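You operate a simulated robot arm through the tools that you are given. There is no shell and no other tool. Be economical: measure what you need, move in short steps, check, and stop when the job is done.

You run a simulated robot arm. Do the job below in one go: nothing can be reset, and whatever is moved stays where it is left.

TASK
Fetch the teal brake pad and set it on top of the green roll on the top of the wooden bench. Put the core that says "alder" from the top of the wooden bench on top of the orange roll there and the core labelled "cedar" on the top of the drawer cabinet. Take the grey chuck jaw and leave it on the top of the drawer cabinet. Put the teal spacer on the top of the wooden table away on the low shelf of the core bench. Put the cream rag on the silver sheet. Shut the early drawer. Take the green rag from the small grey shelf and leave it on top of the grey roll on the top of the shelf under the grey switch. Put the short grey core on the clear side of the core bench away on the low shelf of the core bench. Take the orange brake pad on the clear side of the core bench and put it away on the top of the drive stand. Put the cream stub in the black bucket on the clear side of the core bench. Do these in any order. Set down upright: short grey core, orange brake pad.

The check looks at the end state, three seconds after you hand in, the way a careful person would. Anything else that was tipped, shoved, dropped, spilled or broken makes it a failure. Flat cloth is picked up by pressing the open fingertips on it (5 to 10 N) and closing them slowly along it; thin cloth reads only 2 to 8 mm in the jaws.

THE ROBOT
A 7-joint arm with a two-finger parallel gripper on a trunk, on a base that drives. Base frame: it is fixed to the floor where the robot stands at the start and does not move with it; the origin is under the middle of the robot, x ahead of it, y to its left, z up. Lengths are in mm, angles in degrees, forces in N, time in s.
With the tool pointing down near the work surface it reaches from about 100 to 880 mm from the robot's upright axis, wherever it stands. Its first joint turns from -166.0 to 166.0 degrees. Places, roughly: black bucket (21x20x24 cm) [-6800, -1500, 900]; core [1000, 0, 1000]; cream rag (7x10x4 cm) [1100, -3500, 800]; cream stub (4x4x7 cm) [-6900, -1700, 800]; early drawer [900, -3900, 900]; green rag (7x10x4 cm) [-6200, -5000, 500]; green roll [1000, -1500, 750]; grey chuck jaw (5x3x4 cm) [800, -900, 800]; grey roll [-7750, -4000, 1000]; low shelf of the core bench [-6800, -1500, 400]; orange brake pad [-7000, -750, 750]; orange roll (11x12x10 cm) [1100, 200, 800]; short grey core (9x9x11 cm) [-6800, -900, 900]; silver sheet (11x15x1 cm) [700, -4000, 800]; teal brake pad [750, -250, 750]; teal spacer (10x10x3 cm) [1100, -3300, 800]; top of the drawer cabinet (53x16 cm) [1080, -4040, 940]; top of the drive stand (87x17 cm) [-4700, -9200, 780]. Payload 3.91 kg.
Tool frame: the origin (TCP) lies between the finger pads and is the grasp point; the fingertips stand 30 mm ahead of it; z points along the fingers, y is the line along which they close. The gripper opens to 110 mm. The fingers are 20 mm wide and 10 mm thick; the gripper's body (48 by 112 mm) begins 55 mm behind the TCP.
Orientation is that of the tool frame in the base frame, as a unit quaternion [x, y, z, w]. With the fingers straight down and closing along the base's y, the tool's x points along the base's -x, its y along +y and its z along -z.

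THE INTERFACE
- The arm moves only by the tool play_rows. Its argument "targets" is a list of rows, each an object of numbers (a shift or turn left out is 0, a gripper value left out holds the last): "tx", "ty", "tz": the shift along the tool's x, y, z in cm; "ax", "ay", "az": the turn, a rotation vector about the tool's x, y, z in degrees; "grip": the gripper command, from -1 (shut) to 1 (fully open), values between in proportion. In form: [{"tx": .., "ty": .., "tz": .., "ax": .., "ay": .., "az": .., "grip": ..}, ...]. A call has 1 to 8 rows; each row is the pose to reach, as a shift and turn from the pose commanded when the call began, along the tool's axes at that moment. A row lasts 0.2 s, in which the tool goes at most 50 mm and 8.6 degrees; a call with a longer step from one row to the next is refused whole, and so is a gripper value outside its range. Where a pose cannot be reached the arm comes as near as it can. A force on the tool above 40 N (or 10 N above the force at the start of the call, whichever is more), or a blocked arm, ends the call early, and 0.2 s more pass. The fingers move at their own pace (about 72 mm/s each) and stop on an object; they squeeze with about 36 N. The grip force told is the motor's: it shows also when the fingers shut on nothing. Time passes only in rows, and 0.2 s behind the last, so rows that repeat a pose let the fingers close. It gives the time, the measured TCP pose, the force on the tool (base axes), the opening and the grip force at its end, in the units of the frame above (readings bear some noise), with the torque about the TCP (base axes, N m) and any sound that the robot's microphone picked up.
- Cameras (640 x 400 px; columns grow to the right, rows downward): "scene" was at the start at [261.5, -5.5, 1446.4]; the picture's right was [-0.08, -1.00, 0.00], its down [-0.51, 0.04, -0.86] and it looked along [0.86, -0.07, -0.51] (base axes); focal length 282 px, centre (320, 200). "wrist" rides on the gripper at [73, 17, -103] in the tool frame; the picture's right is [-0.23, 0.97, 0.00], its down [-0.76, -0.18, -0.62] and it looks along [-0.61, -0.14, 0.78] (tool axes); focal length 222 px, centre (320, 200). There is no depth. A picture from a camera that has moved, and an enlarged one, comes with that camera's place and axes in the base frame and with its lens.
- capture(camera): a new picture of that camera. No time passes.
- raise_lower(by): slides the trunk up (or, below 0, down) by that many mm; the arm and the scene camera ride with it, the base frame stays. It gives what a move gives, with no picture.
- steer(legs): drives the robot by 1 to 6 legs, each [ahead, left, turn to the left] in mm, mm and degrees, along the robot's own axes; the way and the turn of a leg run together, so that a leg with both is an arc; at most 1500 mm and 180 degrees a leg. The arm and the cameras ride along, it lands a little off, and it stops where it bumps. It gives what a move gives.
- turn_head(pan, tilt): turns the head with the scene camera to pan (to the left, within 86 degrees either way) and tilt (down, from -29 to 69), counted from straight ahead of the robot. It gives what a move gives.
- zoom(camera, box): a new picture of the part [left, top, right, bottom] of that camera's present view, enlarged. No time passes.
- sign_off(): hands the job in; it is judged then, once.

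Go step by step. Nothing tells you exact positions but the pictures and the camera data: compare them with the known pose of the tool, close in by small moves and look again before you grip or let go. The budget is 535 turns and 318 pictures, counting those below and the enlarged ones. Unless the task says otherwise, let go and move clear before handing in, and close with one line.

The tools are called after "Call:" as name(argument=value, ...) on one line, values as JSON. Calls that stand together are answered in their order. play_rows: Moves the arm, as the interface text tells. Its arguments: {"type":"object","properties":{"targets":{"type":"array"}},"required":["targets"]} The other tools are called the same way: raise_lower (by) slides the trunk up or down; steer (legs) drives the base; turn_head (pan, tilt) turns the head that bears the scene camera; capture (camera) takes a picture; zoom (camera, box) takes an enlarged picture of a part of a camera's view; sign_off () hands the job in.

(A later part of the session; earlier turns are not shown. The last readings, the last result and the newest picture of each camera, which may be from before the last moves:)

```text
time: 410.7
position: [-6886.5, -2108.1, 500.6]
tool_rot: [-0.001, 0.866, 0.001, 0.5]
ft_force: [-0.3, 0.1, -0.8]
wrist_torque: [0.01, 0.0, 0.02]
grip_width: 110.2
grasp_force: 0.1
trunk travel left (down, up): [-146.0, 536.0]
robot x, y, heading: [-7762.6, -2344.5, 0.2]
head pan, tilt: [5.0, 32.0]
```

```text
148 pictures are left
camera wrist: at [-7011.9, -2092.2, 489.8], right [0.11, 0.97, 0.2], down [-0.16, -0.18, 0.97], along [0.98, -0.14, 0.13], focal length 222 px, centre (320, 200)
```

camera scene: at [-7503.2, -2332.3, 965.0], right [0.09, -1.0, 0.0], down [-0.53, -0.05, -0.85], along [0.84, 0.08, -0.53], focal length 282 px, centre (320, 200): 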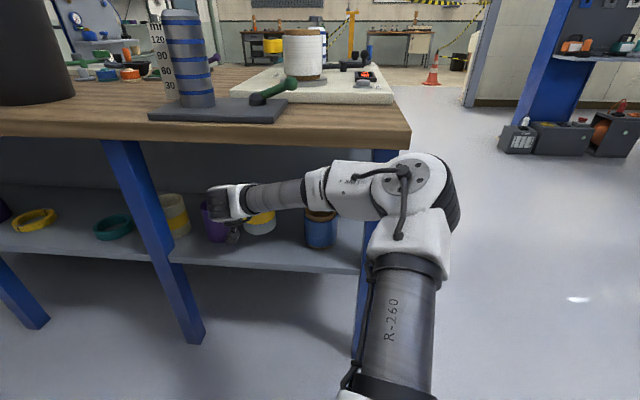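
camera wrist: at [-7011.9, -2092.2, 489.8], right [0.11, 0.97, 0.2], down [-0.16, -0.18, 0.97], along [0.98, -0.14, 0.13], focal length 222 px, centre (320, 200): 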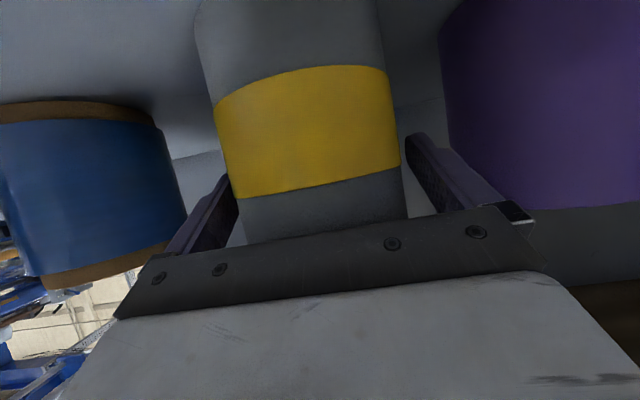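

Released. I withdraw straight back.

Call:
play_rows(targets=[{"tx": 1, "tz": -1.7}, {"tx": 2.5, "tz": -4.3}, {"tx": 4.7, "tz": -8.2}, {"tx": 7, "tz": -12.1}, {"tx": 9.3, "tz": -16.1}, {"tx": 11.5, "tz": -20}])

Call:
capture(camera="wrist")

Call:
capture(camera="scene")

```text
time: 412.1
position: [-7116.0, -2108.9, 500.9]
tool_rot: [-0.002, 0.866, 0.001, 0.501]
ft_force: [0.4, -0.1, 0.1]
wrist_torque: [0.02, 0.0, -0.03]
grip_width: 110.1
grasp_force: 0.1
trunk travel left (down, up): [-146.0, 536.0]
robot x, y, heading: [-7762.6, -2339.3, 0.4]
head pan, tilt: [5.0, 32.0]
```

```text
147 pictures are left
camera wrist: at [-7243.8, -2093.3, 491.0], right [0.11, 0.97, 0.2], down [-0.16, -0.18, 0.97], along [0.98, -0.14, 0.14], focal length 222 px, centre (320, 200)
```

wrist: 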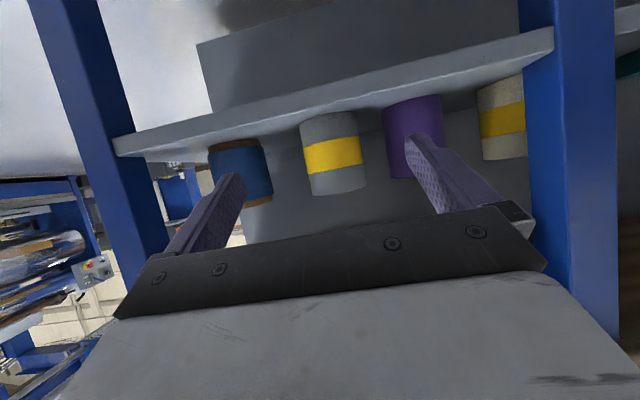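

```text
146 pictures are left
camera scene: at [-7503.2, -2332.4, 965.0], right [0.09, -1.0, 0.0], down [-0.53, -0.05, -0.85], along [0.84, 0.08, -0.53], focal length 282 px, centre (320, 200)
```

scene: 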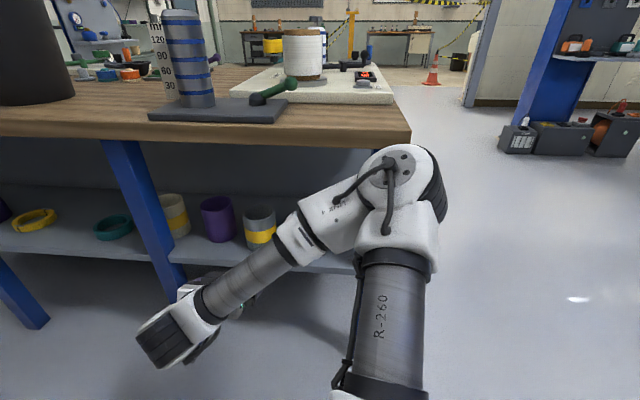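

Core stands on the shelf. Now back up for the orange brake pad: back off, raise the trunk, set the tool vertical.

Call:
steer(legs=[[-80, 0, 0]])

Call:
raise_lower(by=400)

Call:
raise_lower(by=100)

Call:
play_rows(targets=[{"tx": -2, "tz": -1, "ay": 7.5, "grip": 0.2}, {"tx": -4.5, "tz": -2.5, "ay": 15, "grip": 0.2}, {"tx": -7, "tz": -4, "ay": 22.5, "grip": 0.2}, {"tx": -9.5, "tz": -5.5, "ay": 30, "grip": 0.2}, {"tx": -12, "tz": -7, "ay": 37.5, "grip": 0.2}, {"tx": -13, "tz": -7.5, "ay": 45, "grip": 0.2}, {"tx": -13, "tz": -7.5, "ay": 52.5, "grip": 0.2}, {"tx": -13, "tz": -7.5, "ay": 60, "grip": 0.2}])

Call:
steer(legs=[[265, 0, -0.3], [0, 1300, 0]])

Call:
turn_head(pan=15, tilt=38)

Call:
capture(camera="scene")

Call:
capture(camera="wrist")

```text
time: 413.2
position: [-7197.3, -2109.1, 500.3]
tool_rot: [-0.003, 0.866, 0.002, 0.5]
ft_force: [0.2, 0.7, 0.4]
wrist_torque: [0.03, 0.0, -0.01]
grip_width: 110.1
grasp_force: 0.0
trunk travel left (down, up): [-146.0, 536.0]
robot x, y, heading: [-7843.6, -2341.0, 0.3]
head pan, tilt: [5.0, 32.0]
```

```text
time: 417.0
position: [-7196.7, -2109.4, 902.2]
tool_rot: [-0.002, 0.866, 0.001, 0.5]
ft_force: [-0.6, 0.5, 0.3]
wrist_torque: [0.02, 0.0, 0.0]
grip_width: 110.1
grasp_force: 0.1
trunk travel left (down, up): [-546.0, 136.0]
robot x, y, heading: [-7845.3, -2345.1, 0.4]
head pan, tilt: [5.0, 32.0]
```

```text
time: 418.4
position: [-7196.8, -2108.9, 1001.8]
tool_rot: [-0.003, 0.866, 0.002, 0.5]
ft_force: [0.4, 0.7, 0.2]
wrist_torque: [-0.02, 0.01, -0.03]
grip_width: 110.0
grasp_force: 0.1
trunk travel left (down, up): [-646.0, 36.0]
robot x, y, heading: [-7840.5, -2345.0, 0.3]
head pan, tilt: [5.0, 32.0]
```

```text
time: 420.2
position: [-7196.8, -2109.2, 1151.7]
tool_rot: [-0.003, 1.0, 0.0, -0.001]
ft_force: [-0.3, 0.1, -0.1]
wrist_torque: [0.02, -0.03, 0.01]
grip_width: 65.9
grasp_force: 0.0
trunk travel left (down, up): [-646.0, 36.0]
robot x, y, heading: [-7842.5, -2342.3, 0.3]
head pan, tilt: [5.0, 32.0]
```

```text
time: 432.0
position: [-6925.4, -810.3, 1152.1]
tool_rot: [0.002, 1.0, 0.0, 0.0]
ft_force: [0.1, 0.7, -0.2]
wrist_torque: [0.01, -0.01, -0.01]
grip_width: 65.9
grasp_force: 0.1
trunk travel left (down, up): [-646.0, 36.0]
robot x, y, heading: [-7575.6, -1041.5, -0.4]
head pan, tilt: [5.0, 32.0]
```

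```text
time: 432.7
position: [-6927.0, -809.4, 1152.0]
tool_rot: [0.002, 1.0, 0.001, 0.0]
ft_force: [-0.4, -0.6, -0.2]
wrist_torque: [0.0, 0.01, 0.02]
grip_width: 66.3
grasp_force: 0.1
trunk travel left (down, up): [-646.0, 36.0]
robot x, y, heading: [-7574.6, -1039.6, 0.2]
head pan, tilt: [15.0, 38.0]
```

```text
145 pictures are left
camera scene: at [-7319.4, -1016.1, 1455.8], right [0.26, -0.97, 0.0], down [-0.59, -0.16, -0.79], along [0.76, 0.2, -0.62], focal length 282 px, centre (320, 200)
```

scene: 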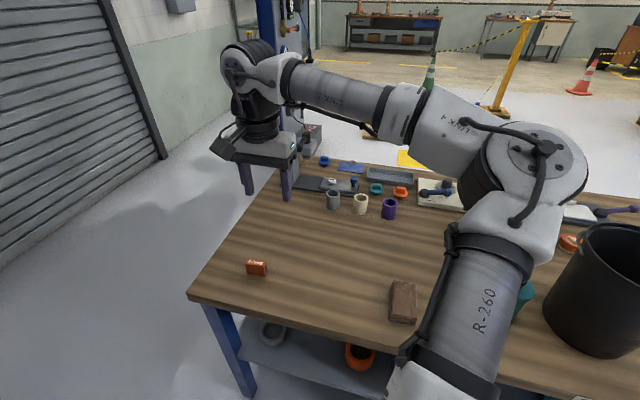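

```text
144 pictures are left
camera wrist: at [-6998.9, -793.4, 1255.4], right [0.23, 0.97, 0.0], down [0.76, -0.18, 0.62], along [0.61, -0.14, -0.78], focal length 222 px, centre (320, 200)
```

wrist: 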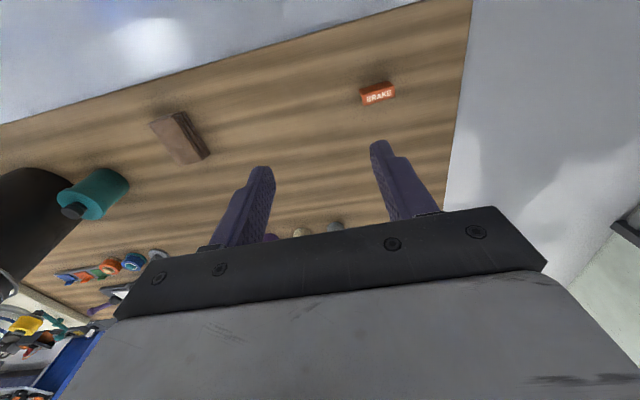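

Orange pad at (-6871,-714), long side along y. I turn the gripper 90° and go over it.

Call:
play_rows(targets=[{"tx": -0.7, "ty": 1.2, "az": 8.5}, {"tx": -1.4, "ty": 2.4, "az": 17}, {"tx": -2.1, "ty": 3.6, "az": 25.5}, {"tx": -2.8, "ty": 4.8, "az": 34}, {"tx": -3.5, "ty": 6, "az": 42.5}, {"tx": -4.2, "ty": 7.2, "az": 51}, {"tx": -4.9, "ty": 8.4, "az": 59.5}, {"tx": -5.6, "ty": 9.5, "az": 68}])

Call:
play_rows(targets=[{"az": 8, "tz": 4}, {"az": 16, "tz": 8.5}, {"az": 22, "tz": 13}, {"az": 22, "tz": 17}])

Call:
capture(camera="wrist")

Call:
zoom(camera="scene", box=[180, 180, 340, 300])

```text
time: 434.5
position: [-6869.1, -713.1, 1151.9]
tool_rot: [0.561, 0.828, 0.0, 0.0]
ft_force: [-0.2, -0.1, 0.0]
wrist_torque: [-0.01, -0.01, -0.02]
grip_width: 66.0
grasp_force: 0.0
trunk travel left (down, up): [-646.0, 36.0]
robot x, y, heading: [-7574.0, -1038.7, 0.1]
head pan, tilt: [15.0, 38.0]
```

```text
time: 435.5
position: [-6871.4, -714.0, 980.3]
tool_rot: [0.708, 0.706, 0.0, 0.0]
ft_force: [-0.2, -1.0, -0.1]
wrist_torque: [-0.03, -0.05, 0.0]
grip_width: 65.7
grasp_force: 0.1
trunk travel left (down, up): [-646.0, 36.0]
robot x, y, heading: [-7574.7, -1042.0, 0.0]
head pan, tilt: [15.0, 38.0]
```

```text
143 pictures are left
camera wrist: at [-6853.6, -642.5, 1085.0], right [0.97, -0.23, 0.0], down [-0.18, -0.76, 0.62], along [-0.14, -0.61, -0.78], focal length 222 px, centre (320, 200)
```

wrist: 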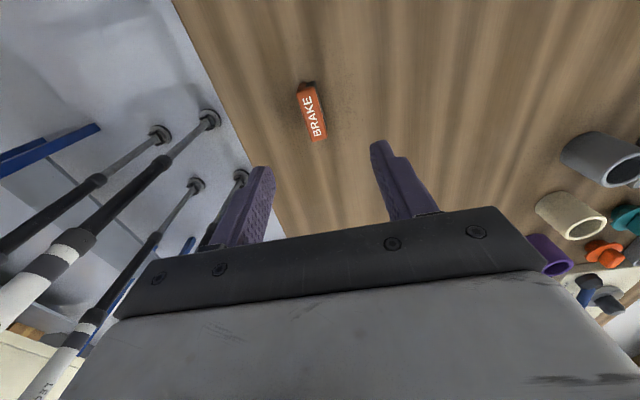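

```text
3.33 times, centred on (260, 240) of scene
camera zoom: at [-7319.0, -1016.0, 1455.8], right [0.26, -0.97, 0.0], down [-0.6, -0.16, -0.79], along [0.76, 0.2, -0.62], focal length 940 px, centre (520, 67)
```

zoom: 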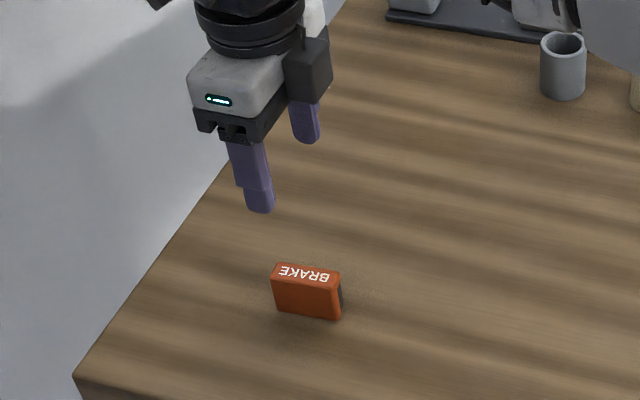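

Call:
play_rows(targets=[{"ty": -0.6, "tz": 4}, {"ty": -0.6, "tz": 8}, {"ty": -0.6, "tz": 9}])

Call:
capture(camera="wrist")

Call:
zoom(camera="scene", box=[180, 180, 340, 300])

```text
time: 436.3
position: [-6875.4, -714.6, 890.2]
tool_rot: [0.707, 0.707, 0.001, 0.0]
ft_force: [0.5, 0.7, -0.1]
wrist_torque: [-0.02, -0.01, 0.01]
grip_width: 65.8
grasp_force: 0.0
trunk travel left (down, up): [-646.0, 36.0]
robot x, y, heading: [-7572.7, -1040.8, 0.0]
head pan, tilt: [15.0, 38.0]
```

```text
141 pictures are left
camera wrist: at [-6858.5, -642.7, 994.8], right [0.97, -0.23, 0.0], down [-0.18, -0.76, 0.62], along [-0.14, -0.61, -0.78], focal length 222 px, centre (320, 200)
```

wrist: 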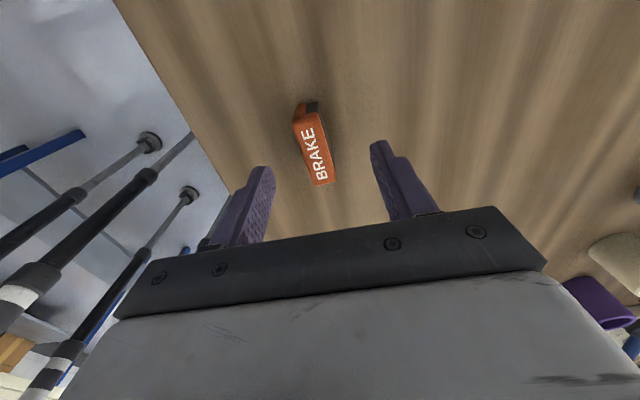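

```text
3.33 times, centred on (260, 240) of scene
camera zoom: at [-7319.4, -1016.1, 1455.8], right [0.26, -0.97, 0.0], down [-0.59, -0.16, -0.79], along [0.76, 0.2, -0.62], focal length 940 px, centre (520, 67)
```

zoom: 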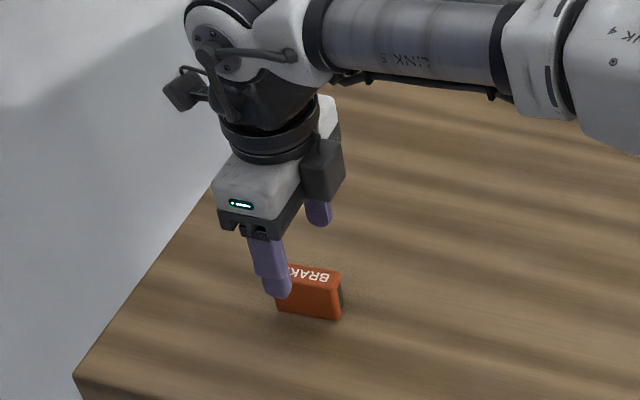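

Call:
play_rows(targets=[{"tx": 0.2, "ty": -0.2, "tz": 1.5}, {"tx": 0.2, "ty": -0.2, "tz": 3}, {"tx": 0.2, "ty": -0.2, "tz": 3.2}])

Call:
capture(camera="wrist")

Call:
zoom(camera="scene", box=[200, 200, 300, 290])

```text
time: 437.1
position: [-6878.1, -712.3, 860.0]
tool_rot: [0.708, 0.706, 0.002, 0.0]
ft_force: [0.9, 0.0, 0.1]
wrist_torque: [-0.01, -0.01, -0.01]
grip_width: 66.2
grasp_force: 0.1
trunk travel left (down, up): [-646.0, 36.0]
robot x, y, heading: [-7574.6, -1041.8, -0.2]
head pan, tilt: [15.0, 38.0]
```

```text
139 pictures are left
camera wrist: at [-6861.3, -641.0, 963.4], right [0.97, -0.23, 0.0], down [-0.18, -0.76, 0.62], along [-0.14, -0.61, -0.78], focal length 222 px, centre (320, 200)
```

wrist: 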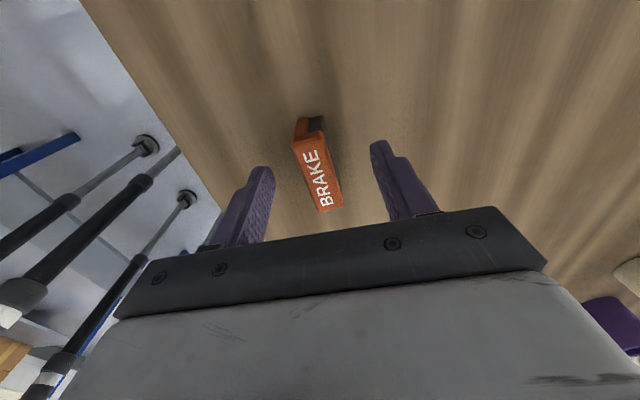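

```text
4.44 times, centred on (250, 245) of scene
camera zoom: at [-7319.4, -1016.1, 1455.8], right [0.26, -0.97, 0.0], down [-0.59, -0.16, -0.79], along [0.76, 0.2, -0.62], focal length 1253 px, centre (631, 0)
```

zoom: 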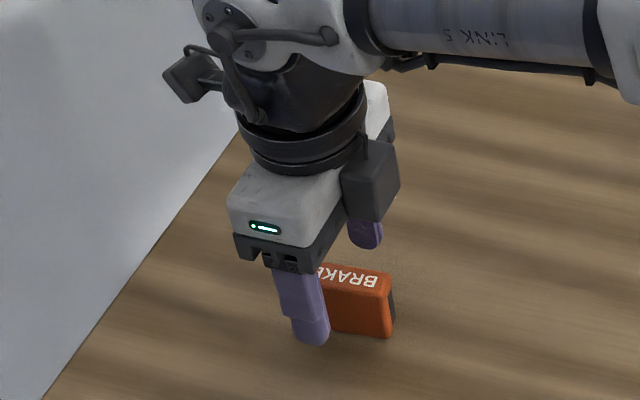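

Call:
play_rows(targets=[{"tx": -0.3, "tz": 0.5}, {"tx": -0.3, "tz": 0.5, "grip": -1}, {"tx": -0.3, "tz": 0.5, "grip": -1}, {"tx": -0.3, "tz": 0.5, "grip": -1}, {"tx": -0.3, "tz": 0.5, "grip": -1}, {"tx": -0.3, "tz": -1, "grip": -1}, {"tx": -0.3, "tz": -4, "grip": -1}])

Call:
capture(camera="wrist")

Call:
zoom(camera="scene", box=[180, 180, 320, 290])

```text
time: 438.7
position: [-6879.1, -716.1, 899.3]
tool_rot: [0.708, 0.706, 0.0, -0.001]
ft_force: [-0.9, 0.6, -2.0]
wrist_torque: [-0.04, -0.04, -0.02]
grip_width: 19.7
grasp_force: 36.0
trunk travel left (down, up): [-646.0, 36.0]
robot x, y, heading: [-7572.9, -1039.7, -0.3]
head pan, tilt: [15.0, 38.0]
```

```text
137 pictures are left
camera wrist: at [-6861.6, -643.8, 1003.0], right [0.97, -0.23, 0.0], down [-0.18, -0.76, 0.62], along [-0.14, -0.61, -0.78], focal length 222 px, centre (320, 200)
```

wrist: 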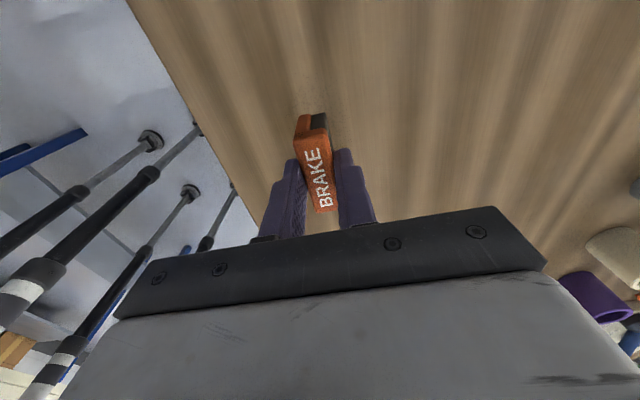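

```text
3.64 times, centred on (250, 235) of scene
camera zoom: at [-7319.6, -1016.1, 1455.8], right [0.26, -0.97, 0.0], down [-0.59, -0.16, -0.79], along [0.76, 0.2, -0.62], focal length 1025 px, centre (574, 73)
```

zoom: 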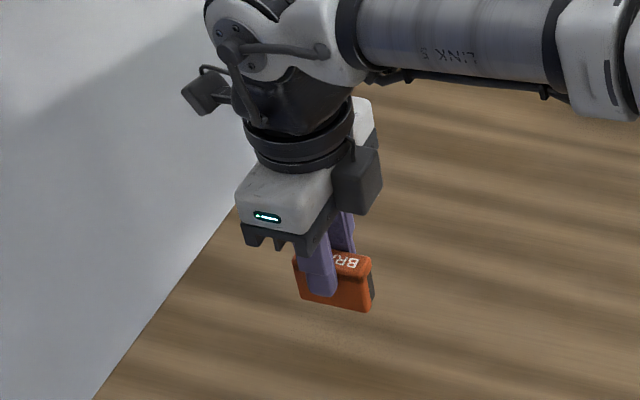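

Pad held (19.7 mm). I raise it, leave the aisle, and look toward the drive stand to the far right.

Call:
play_rows(targets=[{"tz": -4.5}, {"tz": -9}, {"tz": -13.5}, {"tz": -18}, {"tz": -22.5}, {"tz": -25, "ty": -4}, {"tz": -25, "ty": -9}, {"tz": -25, "ty": -13}])

Call:
steer(legs=[[0, -1000, 0], [0, -1000, 0]])

Call:
turn_head(pan=-85, tilt=15)

Call:
capture(camera="scene")

Call:
turn_head(pan=-45, tilt=15)

Call:
capture(camera="scene")

```text
time: 440.5
position: [-7008.2, -714.9, 1149.0]
tool_rot: [0.709, 0.706, 0.001, 0.0]
ft_force: [0.0, -0.3, -1.8]
wrist_torque: [0.01, -0.02, 0.01]
grip_width: 19.6
grasp_force: 35.7
trunk travel left (down, up): [-646.0, 36.0]
robot x, y, heading: [-7568.3, -1041.3, -0.4]
head pan, tilt: [15.0, 38.0]
```

```text
time: 456.3
position: [-7021.1, -2721.6, 1148.0]
tool_rot: [0.707, 0.707, 0.0, 0.0]
ft_force: [0.7, 0.4, -2.1]
wrist_torque: [-0.01, 0.01, -0.01]
grip_width: 19.8
grasp_force: 36.3
trunk travel left (down, up): [-646.0, 36.0]
robot x, y, heading: [-7587.4, -3045.5, -0.0]
head pan, tilt: [15.0, 38.0]
```

```text
time: 458.1
position: [-7021.3, -2720.7, 1148.5]
tool_rot: [0.707, 0.707, 0.0, 0.0]
ft_force: [0.6, 0.3, -2.2]
wrist_torque: [0.0, 0.04, -0.01]
grip_width: 19.6
grasp_force: 36.0
trunk travel left (down, up): [-646.0, 36.0]
robot x, y, heading: [-7586.0, -3046.6, -0.2]
head pan, tilt: [-85.0, 15.0]
```

```text
135 pictures are left
camera scene: at [-7407.6, -3137.7, 1492.3], right [-1.0, -0.09, 0.0], down [-0.02, 0.26, -0.97], along [0.08, -0.96, -0.26], focal length 282 px, centre (320, 200)
```

scene: 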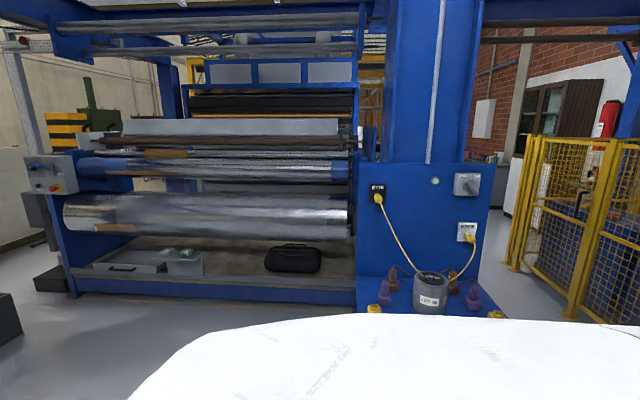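

```text
time: 459.2
position: [-7019.7, -2721.4, 1148.2]
tool_rot: [0.708, 0.706, -0.001, 0.001]
ft_force: [-0.3, -0.4, -2.0]
wrist_torque: [0.0, 0.01, -0.02]
grip_width: 20.0
grasp_force: 35.6
trunk travel left (down, up): [-646.0, 36.0]
robot x, y, heading: [-7585.5, -3043.7, -0.0]
head pan, tilt: [-45.0, 15.0]
```

```text
134 pictures are left
camera scene: at [-7349.8, -3110.8, 1492.3], right [-0.71, -0.71, 0.0], down [-0.18, 0.18, -0.97], along [0.68, -0.68, -0.26], focal length 282 px, centre (320, 200)
```

scene: 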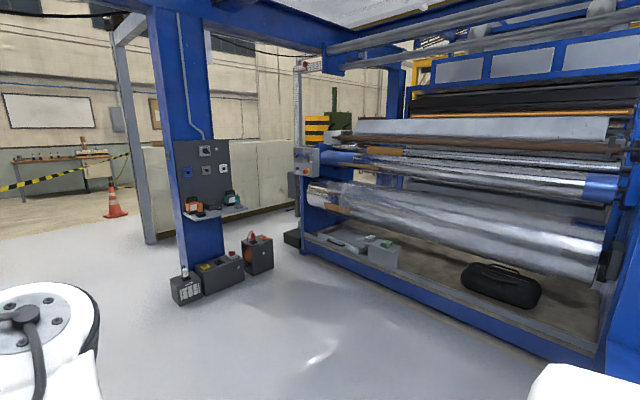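

The grey roll sits on the blue shelf under the grey switch, and the green rag is on a low grey box by the roller machine. For the drive stand I first scout: drive back east and look south.

Call:
steer(legs=[[1500, -60, 0], [1500, -40, 0], [700, 0, 0]])

Call:
turn_head(pan=-86, tilt=12)

Call:
capture(camera="scene")

```text
refused: leg 1 is longer than a leg can be; nothing moved
```

```text
time: 460.2
position: [-7022.0, -2720.8, 1148.6]
tool_rot: [0.707, 0.707, -0.001, 0.0]
ft_force: [0.0, 0.3, -1.7]
wrist_torque: [0.01, 0.02, -0.02]
grip_width: 19.9
grasp_force: 36.2
trunk travel left (down, up): [-646.0, 36.0]
robot x, y, heading: [-7586.6, -3044.9, -0.1]
head pan, tilt: [-85.9, 12.0]
```

```text
133 pictures are left
camera scene: at [-7409.1, -3137.7, 1497.2], right [-1.0, -0.07, 0.0], down [-0.01, 0.21, -0.98], along [0.07, -0.98, -0.21], focal length 282 px, centre (320, 200)
```

scene: 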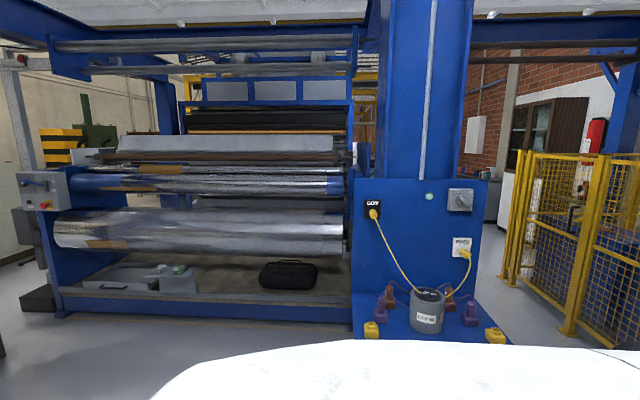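

I centre the arm in front of the base first, then scout the corridor right of the panel (x≈-8300…-9200).

Call:
play_rows(targets=[{"tx": -4.8}, {"tx": -9.6}, {"tx": -14.4}, {"tx": -19.2}, {"tx": -24}, {"tx": -28.8}, {"tx": -31}])

Call:
steer(legs=[[-730, 0, 0], [0, 0, -90]])

Call:
turn_head(pan=0, tilt=12)

Call:
capture(camera="scene")

```text
time: 461.9
position: [-7021.5, -3031.8, 1148.3]
tool_rot: [0.707, 0.707, 0.001, 0.001]
ft_force: [-0.2, 0.5, -1.5]
wrist_torque: [0.0, 0.02, 0.01]
grip_width: 19.7
grasp_force: 35.7
trunk travel left (down, up): [-646.0, 36.0]
robot x, y, heading: [-7585.7, -3044.2, -0.2]
head pan, tilt: [-85.9, 12.0]
```

```text
time: 465.4
position: [-7683.5, -3031.3, 1147.7]
tool_rot: [0.708, 0.706, 0.0, 0.0]
ft_force: [1.2, -0.3, -2.5]
wrist_torque: [0.02, 0.05, 0.0]
grip_width: 19.5
grasp_force: 35.8
trunk travel left (down, up): [-646.0, 36.0]
robot x, y, heading: [-8251.4, -3047.6, -0.2]
head pan, tilt: [-85.9, 12.0]
stopped in leg 1: the robot was blocked; the commanded pose is now the measured one
```

```text
time: 467.0
position: [-7684.2, -3031.3, 1147.9]
tool_rot: [0.709, 0.706, 0.0, 0.0]
ft_force: [0.0, 0.6, -2.5]
wrist_torque: [-0.02, 0.01, 0.02]
grip_width: 19.6
grasp_force: 35.6
trunk travel left (down, up): [-646.0, 36.0]
robot x, y, heading: [-8248.9, -3044.7, -0.0]
head pan, tilt: [0.0, 12.0]
```

```text
132 pictures are left
camera scene: at [-7984.5, -3044.1, 1497.2], right [-0.01, -1.0, 0.0], down [-0.21, 0.0, -0.98], along [0.98, -0.01, -0.21], focal length 282 px, centre (320, 200)
```

scene: 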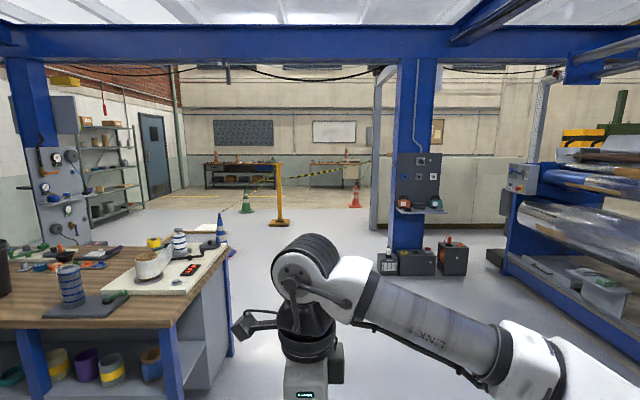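

Blocked at the back (probably the bin). I move forward 200, turn to face south, and look.

Call:
steer(legs=[[200, -100, 0], [0, 0, -90]])

Call:
turn_head(pan=-50, tilt=25)

Call:
capture(camera="scene")

Call:
turn_head(pan=-15, tilt=15)

Call:
capture(camera="scene")

```text
time: 472.6
position: [-8038.7, -3709.9, 1148.5]
tool_rot: [1.0, -0.003, 0.0, 0.0]
ft_force: [0.6, 0.6, -1.6]
wrist_torque: [0.0, -0.01, 0.01]
grip_width: 20.0
grasp_force: 35.7
trunk travel left (down, up): [-646.0, 36.0]
robot x, y, heading: [-8052.0, -3140.0, -90.3]
head pan, tilt: [0.0, 12.0]
```

```text
time: 473.8
position: [-8037.6, -3709.4, 1148.1]
tool_rot: [1.0, -0.003, 0.0, 0.001]
ft_force: [-0.6, -0.3, -2.4]
wrist_torque: [0.01, 0.02, 0.02]
grip_width: 19.7
grasp_force: 36.1
trunk travel left (down, up): [-646.0, 36.0]
robot x, y, heading: [-8052.2, -3145.2, -90.2]
head pan, tilt: [-50.0, 25.0]
```

```text
131 pictures are left
camera scene: at [-8120.4, -3372.0, 1476.1], right [-0.64, 0.77, 0.0], down [0.32, 0.27, -0.91], along [-0.7, -0.58, -0.42], focal length 282 px, centre (320, 200)
```

scene: 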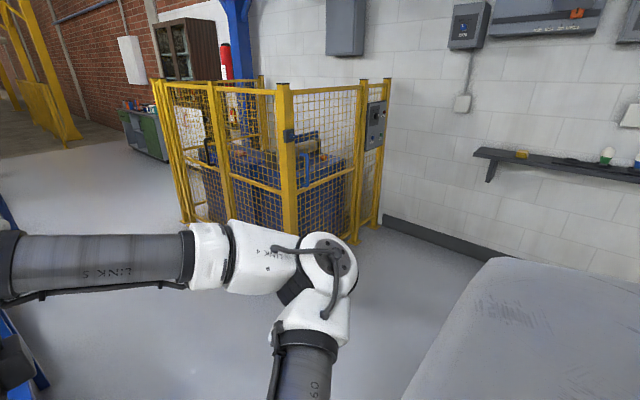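

```text
time: 474.8
position: [-8039.7, -3710.1, 1149.5]
tool_rot: [1.0, -0.002, 0.0, 0.001]
ft_force: [0.0, 1.1, -2.5]
wrist_torque: [0.0, 0.01, -0.04]
grip_width: 19.7
grasp_force: 36.2
trunk travel left (down, up): [-646.0, 36.0]
robot x, y, heading: [-8046.6, -3148.4, -90.2]
head pan, tilt: [-15.0, 15.0]
```

```text
130 pictures are left
camera scene: at [-8074.3, -3403.2, 1492.3], right [-0.96, 0.26, 0.0], down [0.07, 0.25, -0.97], along [-0.26, -0.93, -0.26], focal length 282 px, centre (320, 200)
```

scene: 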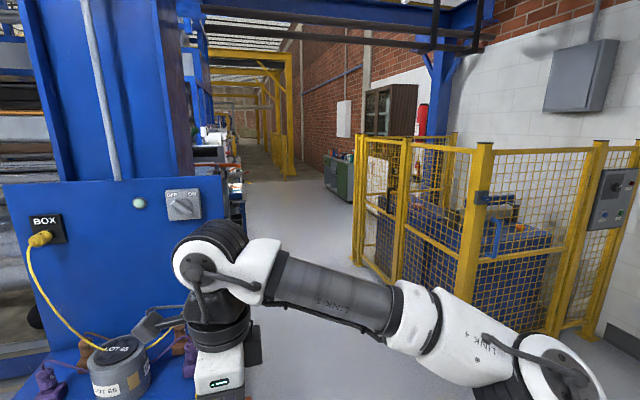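

The corridor runs south at x≈-8600. I slip diagonally past the panel into it, then continue.

Call:
steer(legs=[[500, -480, 0], [1400, -20, 0], [1400, 0, 0]])

Call:
turn_head(pan=15, tilt=12)

Call:
capture(camera="scene")

```text
time: 477.6
position: [-8263.7, -4019.6, 1147.3]
tool_rot: [1.0, -0.003, 0.0, 0.0]
ft_force: [-0.1, 0.0, -2.2]
wrist_torque: [0.02, -0.04, 0.01]
grip_width: 19.7
grasp_force: 36.6
trunk travel left (down, up): [-646.0, 36.0]
robot x, y, heading: [-8274.6, -3450.1, -90.3]
head pan, tilt: [-15.0, 15.0]
stopped in leg 1: the robot was blocked; the commanded pose is now the measured one
```

```text
time: 478.5
position: [-8261.6, -4017.5, 1148.6]
tool_rot: [1.0, -0.004, 0.0, 0.001]
ft_force: [0.1, -0.5, -2.4]
wrist_torque: [0.01, -0.03, 0.01]
grip_width: 19.8
grasp_force: 36.1
trunk travel left (down, up): [-646.0, 36.0]
robot x, y, heading: [-8271.3, -3454.9, -90.1]
head pan, tilt: [15.0, 12.0]
```

```text
129 pictures are left
camera scene: at [-8250.2, -3711.9, 1497.3], right [-0.97, -0.25, 0.0], down [-0.05, 0.2, -0.98], along [0.25, -0.95, -0.21], focal length 282 px, centre (320, 200)
```

scene: 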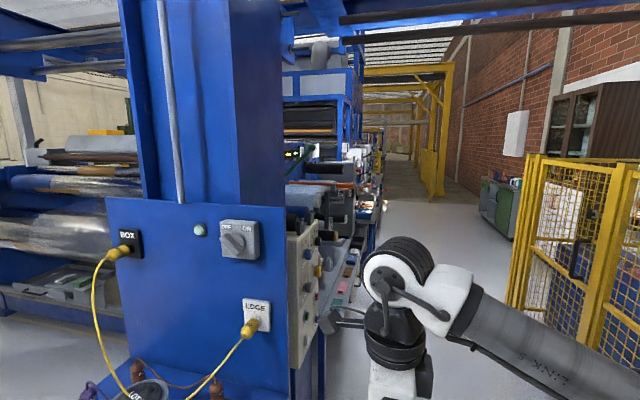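

Call:
turn_head(pan=-86, tilt=35)

Call:
capture(camera="scene")

Call:
turn_head(pan=70, tilt=40)

Call:
capture(camera="scene")

```text
time: 480.3
position: [-8262.3, -4017.9, 1148.4]
tool_rot: [1.0, -0.002, 0.0, 0.001]
ft_force: [-0.7, -0.1, -2.6]
wrist_torque: [-0.01, 0.01, 0.01]
grip_width: 19.5
grasp_force: 36.2
trunk travel left (down, up): [-646.0, 36.0]
robot x, y, heading: [-8275.2, -3455.0, -90.2]
head pan, tilt: [-85.9, 35.0]
```

```text
128 pictures are left
camera scene: at [-8361.6, -3627.6, 1460.3], right [-0.07, 1.0, 0.0], down [0.57, 0.04, -0.82], along [-0.82, -0.05, -0.57], focal length 282 px, centre (320, 200)
```

scene: 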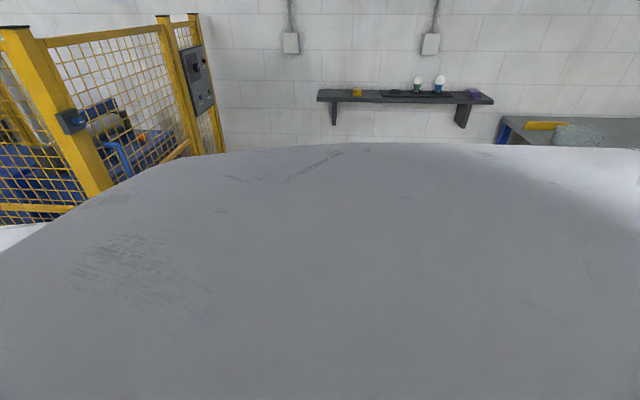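

```text
time: 482.7
position: [-8263.2, -4017.6, 1148.5]
tool_rot: [1.0, -0.002, 0.0, 0.001]
ft_force: [0.2, 0.6, -1.6]
wrist_torque: [-0.02, 0.01, -0.02]
grip_width: 19.7
grasp_force: 36.4
trunk travel left (down, up): [-646.0, 36.0]
robot x, y, heading: [-8275.4, -3454.2, -90.3]
head pan, tilt: [70.0, 40.0]
```

```text
127 pictures are left
camera scene: at [-8194.0, -3651.5, 1452.8], right [-0.35, -0.94, 0.0], down [-0.6, 0.22, -0.77], along [0.72, -0.27, -0.64], focal length 282 px, centre (320, 200)
```

scene: 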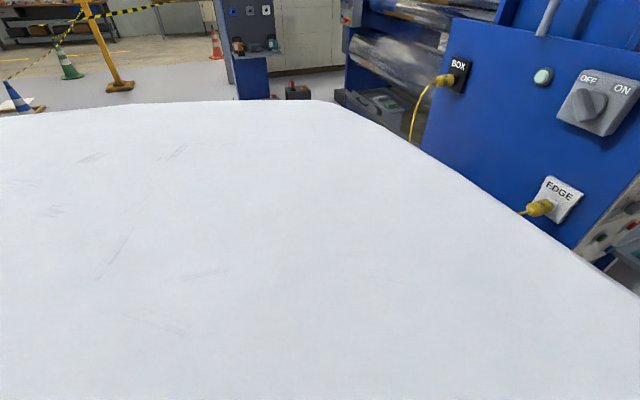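

The base is wide (~±300) and the bin stands at right-rear. I go straight ahead 240, then right 140, then down the corridor.

Call:
steer(legs=[[0, 15, 0], [245, 0, 0], [0, -150, 0]])

Call:
turn_head(pan=15, tilt=12)

Call:
capture(camera="scene")

```text
time: 486.3
position: [-8399.7, -4261.1, 1148.1]
tool_rot: [1.0, -0.004, 0.0, 0.0]
ft_force: [-0.6, 0.3, -2.4]
wrist_torque: [0.0, -0.01, 0.02]
grip_width: 19.9
grasp_force: 35.6
trunk travel left (down, up): [-646.0, 36.0]
robot x, y, heading: [-8411.6, -3695.6, -90.5]
head pan, tilt: [70.0, 40.0]
```

```text
time: 487.6
position: [-8400.0, -4261.8, 1148.5]
tool_rot: [1.0, -0.004, 0.001, 0.001]
ft_force: [-0.6, -0.5, -2.0]
wrist_torque: [0.0, 0.01, -0.01]
grip_width: 19.6
grasp_force: 35.9
trunk travel left (down, up): [-646.0, 36.0]
robot x, y, heading: [-8408.4, -3693.6, -90.3]
head pan, tilt: [15.0, 12.0]
```

```text
126 pictures are left
camera scene: at [-8386.4, -3955.0, 1497.2], right [-0.97, -0.25, 0.0], down [-0.05, 0.2, -0.98], along [0.25, -0.95, -0.21], focal length 282 px, centre (320, 200)
```

scene: 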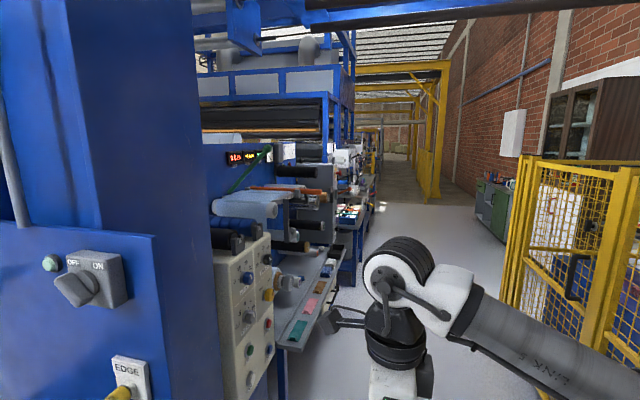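

Call:
steer(legs=[[500, -320, 0.3], [1400, 0, 0], [1200, 0, 0]])

Call:
turn_head(pan=40, tilt=12)

Call:
capture(camera="scene")

```text
time: 503.2
position: [-8696.6, -7362.0, 1149.5]
tool_rot: [1.0, 0.008, 0.0, 0.001]
ft_force: [-0.7, 0.8, -2.7]
wrist_torque: [0.03, -0.01, 0.01]
grip_width: 20.0
grasp_force: 36.0
trunk travel left (down, up): [-646.0, 36.0]
robot x, y, heading: [-8721.4, -6798.0, -88.9]
head pan, tilt: [15.0, 12.0]
```

```text
time: 504.1
position: [-8695.6, -7361.7, 1147.9]
tool_rot: [1.0, 0.007, 0.0, 0.001]
ft_force: [-0.7, -0.7, -1.3]
wrist_torque: [-0.04, 0.03, 0.0]
grip_width: 19.7
grasp_force: 35.2
trunk travel left (down, up): [-646.0, 36.0]
robot x, y, heading: [-8718.4, -6795.4, -89.4]
head pan, tilt: [40.0, 12.0]
```

```text
125 pictures are left
camera scene: at [-8655.2, -7035.7, 1497.2], right [-0.76, -0.65, 0.0], down [-0.14, 0.16, -0.98], along [0.64, -0.74, -0.21], focal length 282 px, centre (320, 200)
```

scene: 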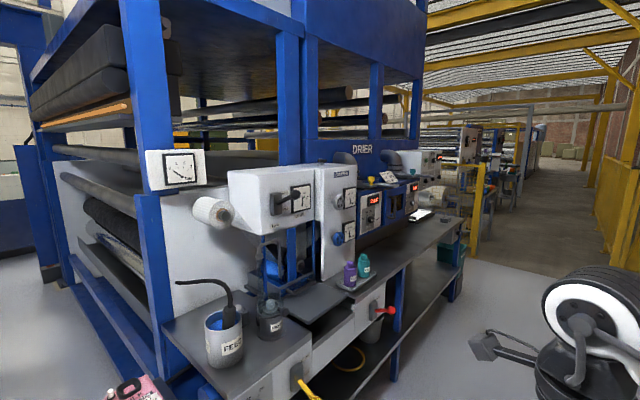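

Call:
turn_head(pan=80, tilt=12)

Call:
capture(camera="scene")

Call:
turn_head(pan=5, tilt=8)

Call:
capture(camera="scene")

```text
time: 505.2
position: [-8696.9, -7360.9, 1150.1]
tool_rot: [1.0, 0.008, 0.0, 0.001]
ft_force: [-0.6, -0.1, -1.9]
wrist_torque: [0.01, 0.01, 0.02]
grip_width: 19.7
grasp_force: 36.9
trunk travel left (down, up): [-646.0, 36.0]
robot x, y, heading: [-8722.9, -6800.6, -89.0]
head pan, tilt: [80.0, 12.0]
```

```text
124 pictures are left
camera scene: at [-8624.1, -6980.1, 1497.2], right [-0.16, -0.99, 0.0], down [-0.21, 0.03, -0.98], along [0.97, -0.16, -0.21], focal length 282 px, centre (320, 200)
```

scene: 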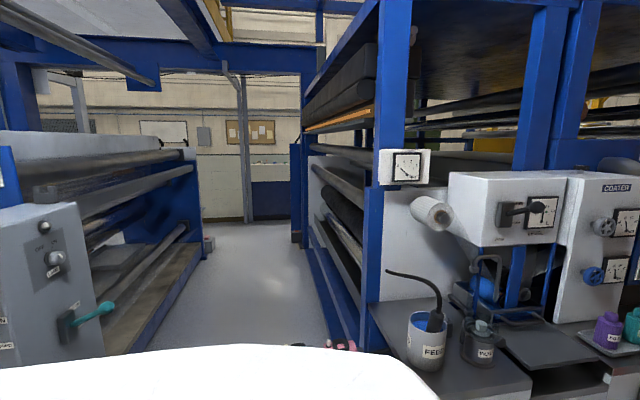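

```text
time: 506.6
position: [-8696.7, -7361.9, 1148.9]
tool_rot: [1.0, 0.008, 0.0, 0.001]
ft_force: [-0.1, -0.1, -1.0]
wrist_torque: [-0.01, 0.01, -0.01]
grip_width: 19.8
grasp_force: 35.8
trunk travel left (down, up): [-646.0, 36.0]
robot x, y, heading: [-8720.9, -6795.9, -89.5]
head pan, tilt: [5.0, 8.0]
```

```text
123 pictures are left
camera scene: at [-8706.6, -7057.3, 1503.7], right [-0.99, -0.1, 0.0], down [-0.01, 0.14, -0.99], along [0.1, -0.98, -0.14], focal length 282 px, centre (320, 200)
```

scene: 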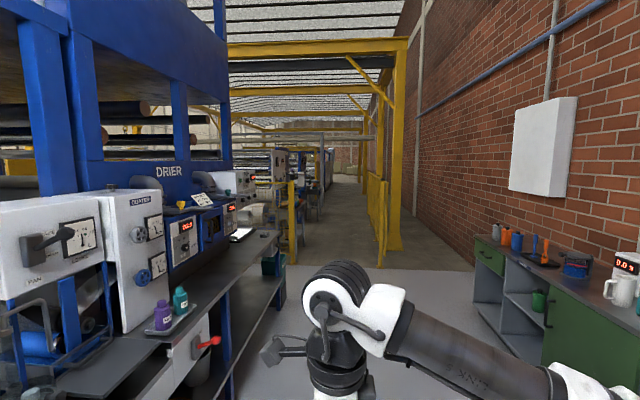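

A cross passage (y≈-6100…-7290) leads east between the machines. I turn to face east and drive through it.

Call:
steer(legs=[[0, 0, 89.2], [0, 90, 0], [1400, 0, 0], [1300, 0, 0]])

Call:
turn_head(pan=-40, tilt=12)

Call:
capture(camera="scene")

```text
time: 514.3
position: [-7843.5, -6709.8, 1149.5]
tool_rot: [0.713, 0.701, 0.001, 0.001]
ft_force: [-1.0, 0.6, -1.2]
wrist_torque: [-0.05, -0.05, 0.0]
grip_width: 19.7
grasp_force: 36.6
trunk travel left (down, up): [-646.0, 36.0]
robot x, y, heading: [-8405.5, -6714.9, -1.0]
head pan, tilt: [5.0, 8.0]
stopped in leg 3: the robot was blocked; the commanded pose is now the measured one
```

```text
time: 515.4
position: [-7840.3, -6707.1, 1147.4]
tool_rot: [0.711, 0.703, -0.001, 0.0]
ft_force: [0.6, 0.4, -1.8]
wrist_torque: [0.02, -0.02, -0.01]
grip_width: 19.6
grasp_force: 36.3
trunk travel left (down, up): [-646.0, 36.0]
robot x, y, heading: [-8407.5, -6716.4, -0.7]
head pan, tilt: [-40.0, 12.0]
```

```text
122 pictures are left
camera scene: at [-8164.3, -6776.3, 1497.3], right [-0.65, -0.76, 0.0], down [-0.16, 0.14, -0.98], along [0.74, -0.64, -0.21], focal length 282 px, centre (320, 200)
```

scene: 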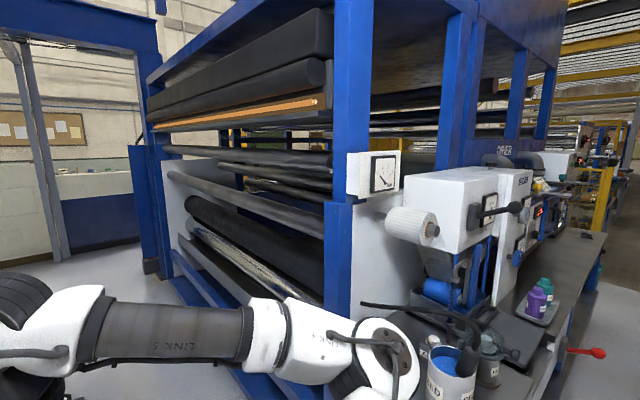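

Blocked again at x≈-8405; I look at what is in the way.

Call:
turn_head(pan=35, tilt=30)

Call:
capture(camera="scene")

Call:
turn_head(pan=-20, tilt=35)

Call:
capture(camera="scene")

```text
time: 516.9
position: [-7841.9, -6709.0, 1147.5]
tool_rot: [0.712, 0.702, 0.001, 0.0]
ft_force: [-0.2, -0.2, -2.7]
wrist_torque: [0.01, -0.05, -0.02]
grip_width: 20.0
grasp_force: 36.3
trunk travel left (down, up): [-646.0, 36.0]
robot x, y, heading: [-8409.3, -6715.5, -1.0]
head pan, tilt: [35.0, 30.0]
```

```text
121 pictures are left
camera scene: at [-8159.9, -6666.0, 1468.1], right [0.56, -0.83, 0.0], down [-0.41, -0.28, -0.87], along [0.72, 0.49, -0.5], focal length 282 px, centre (320, 200)
```

scene: 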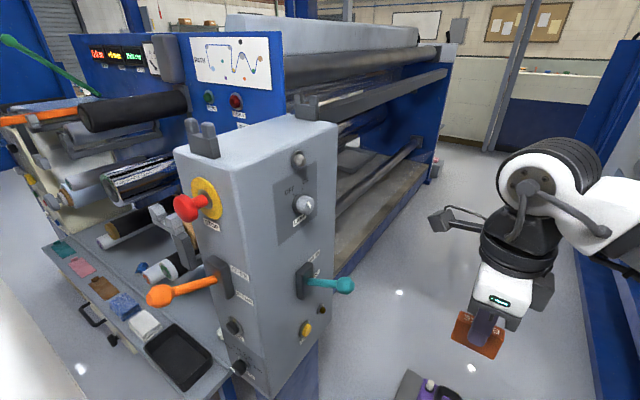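

```text
time: 518.1
position: [-7840.6, -6709.7, 1147.1]
tool_rot: [0.713, 0.701, 0.0, 0.0]
ft_force: [-0.6, -0.7, -2.0]
wrist_torque: [0.02, 0.01, 0.0]
grip_width: 19.8
grasp_force: 36.3
trunk travel left (down, up): [-646.0, 36.0]
robot x, y, heading: [-8405.4, -6715.5, -0.8]
head pan, tilt: [-20.0, 35.0]
```

```text
120 pictures are left
camera scene: at [-8152.5, -6748.3, 1460.3], right [-0.36, -0.93, 0.0], down [-0.54, 0.2, -0.82], along [0.77, -0.29, -0.57], focal length 282 px, centre (320, 200)
```

scene: 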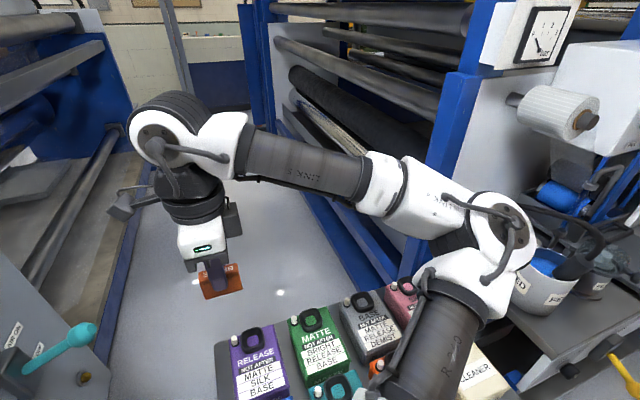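

A cart with cans blocks this passage, so I back out and continue south along the corridor, looking for the next opening.

Call:
steer(legs=[[-330, 0, 0.8], [0, 0, -90], [1400, 0, 0], [900, 0, 0]])

Call:
turn_head(pan=50, tilt=12)

Call:
capture(camera="scene")

Call:
turn_head(pan=10, tilt=12)

Call:
capture(camera="scene")

```text
time: 535.1
position: [-8716.0, -9574.7, 1147.6]
tool_rot: [1.0, 0.001, 0.0, 0.0]
ft_force: [-0.9, -1.2, -1.0]
wrist_torque: [0.04, -0.02, 0.02]
grip_width: 19.8
grasp_force: 36.4
trunk travel left (down, up): [-646.0, 36.0]
robot x, y, heading: [-8733.8, -9010.7, -90.0]
head pan, tilt: [-20.0, 35.0]
```

```text
time: 536.5
position: [-8716.7, -9575.0, 1148.0]
tool_rot: [1.0, 0.001, 0.001, -0.001]
ft_force: [0.2, 0.0, -2.2]
wrist_torque: [0.0, 0.0, -0.02]
grip_width: 19.7
grasp_force: 36.3
trunk travel left (down, up): [-646.0, 36.0]
robot x, y, heading: [-8734.3, -9007.7, -89.9]
head pan, tilt: [50.0, 12.0]
```

```text
119 pictures are left
camera scene: at [-8659.4, -9238.3, 1497.2], right [-0.64, -0.77, 0.0], down [-0.16, 0.13, -0.98], along [0.75, -0.63, -0.21], focal length 282 px, centre (320, 200)
```

scene: 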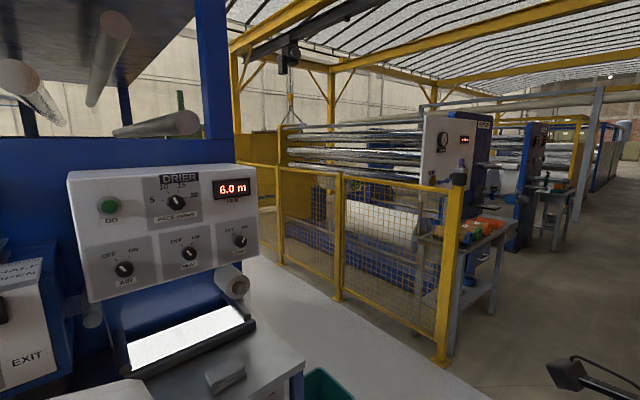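

```text
time: 537.6
position: [-8716.8, -9574.6, 1149.1]
tool_rot: [1.0, 0.001, 0.0, 0.0]
ft_force: [-0.6, 0.4, -1.8]
wrist_torque: [-0.01, 0.0, 0.04]
grip_width: 19.8
grasp_force: 35.9
trunk travel left (down, up): [-646.0, 36.0]
robot x, y, heading: [-8736.4, -9008.4, -90.0]
head pan, tilt: [10.0, 12.0]
```

```text
118 pictures are left
camera scene: at [-8714.5, -9270.1, 1497.2], right [-0.98, -0.18, 0.0], down [-0.04, 0.2, -0.98], along [0.17, -0.96, -0.21], focal length 282 px, centre (320, 200)
```

scene: 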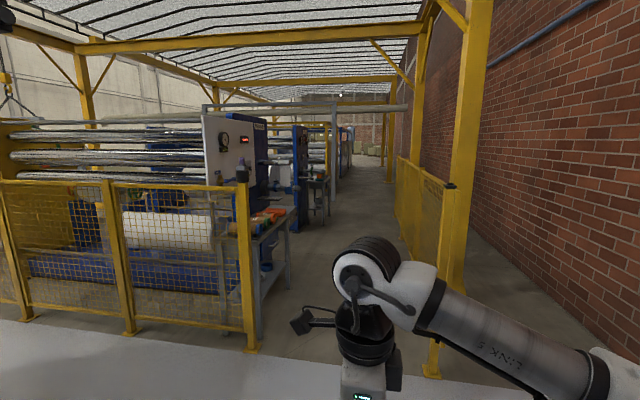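

A wide white aisle runs east between the drier's end and a yellow fence (y≈-9700…-10900). I take it.

Call:
steer(legs=[[1180, 0, 0], [0, 0, 90], [1400, 0, 0], [1200, 0, 0]])

Call:
turn_head(pan=35, tilt=12)

Call:
capture(camera="scene")

```text
time: 550.3
position: [-7707.9, -10169.4, 1148.6]
tool_rot: [0.7, 0.714, 0.0, 0.0]
ft_force: [-0.6, 0.4, -2.1]
wrist_torque: [0.02, -0.02, -0.02]
grip_width: 19.7
grasp_force: 36.1
trunk travel left (down, up): [-646.0, 36.0]
robot x, y, heading: [-8273.8, -10194.1, 1.0]
head pan, tilt: [10.0, 12.0]
stopped in leg 3: the robot was blocked; the commanded pose is now the measured one
```

```text
time: 551.2
position: [-7705.0, -10169.5, 1147.8]
tool_rot: [0.701, 0.714, -0.001, 0.0]
ft_force: [0.2, -0.2, -2.4]
wrist_torque: [0.03, -0.02, -0.02]
grip_width: 19.5
grasp_force: 36.2
trunk travel left (down, up): [-646.0, 36.0]
robot x, y, heading: [-8268.2, -10194.0, 0.9]
head pan, tilt: [35.0, 12.0]
```

```text
117 pictures are left
camera scene: at [-8022.6, -10135.4, 1497.2], right [0.59, -0.81, 0.0], down [-0.17, -0.12, -0.98], along [0.79, 0.57, -0.21], focal length 282 px, centre (320, 200)
```

scene: 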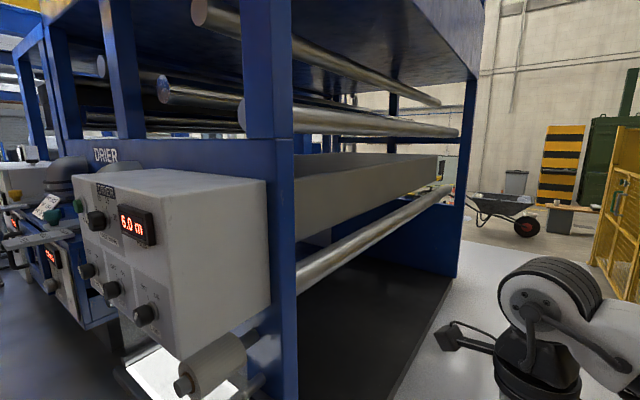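

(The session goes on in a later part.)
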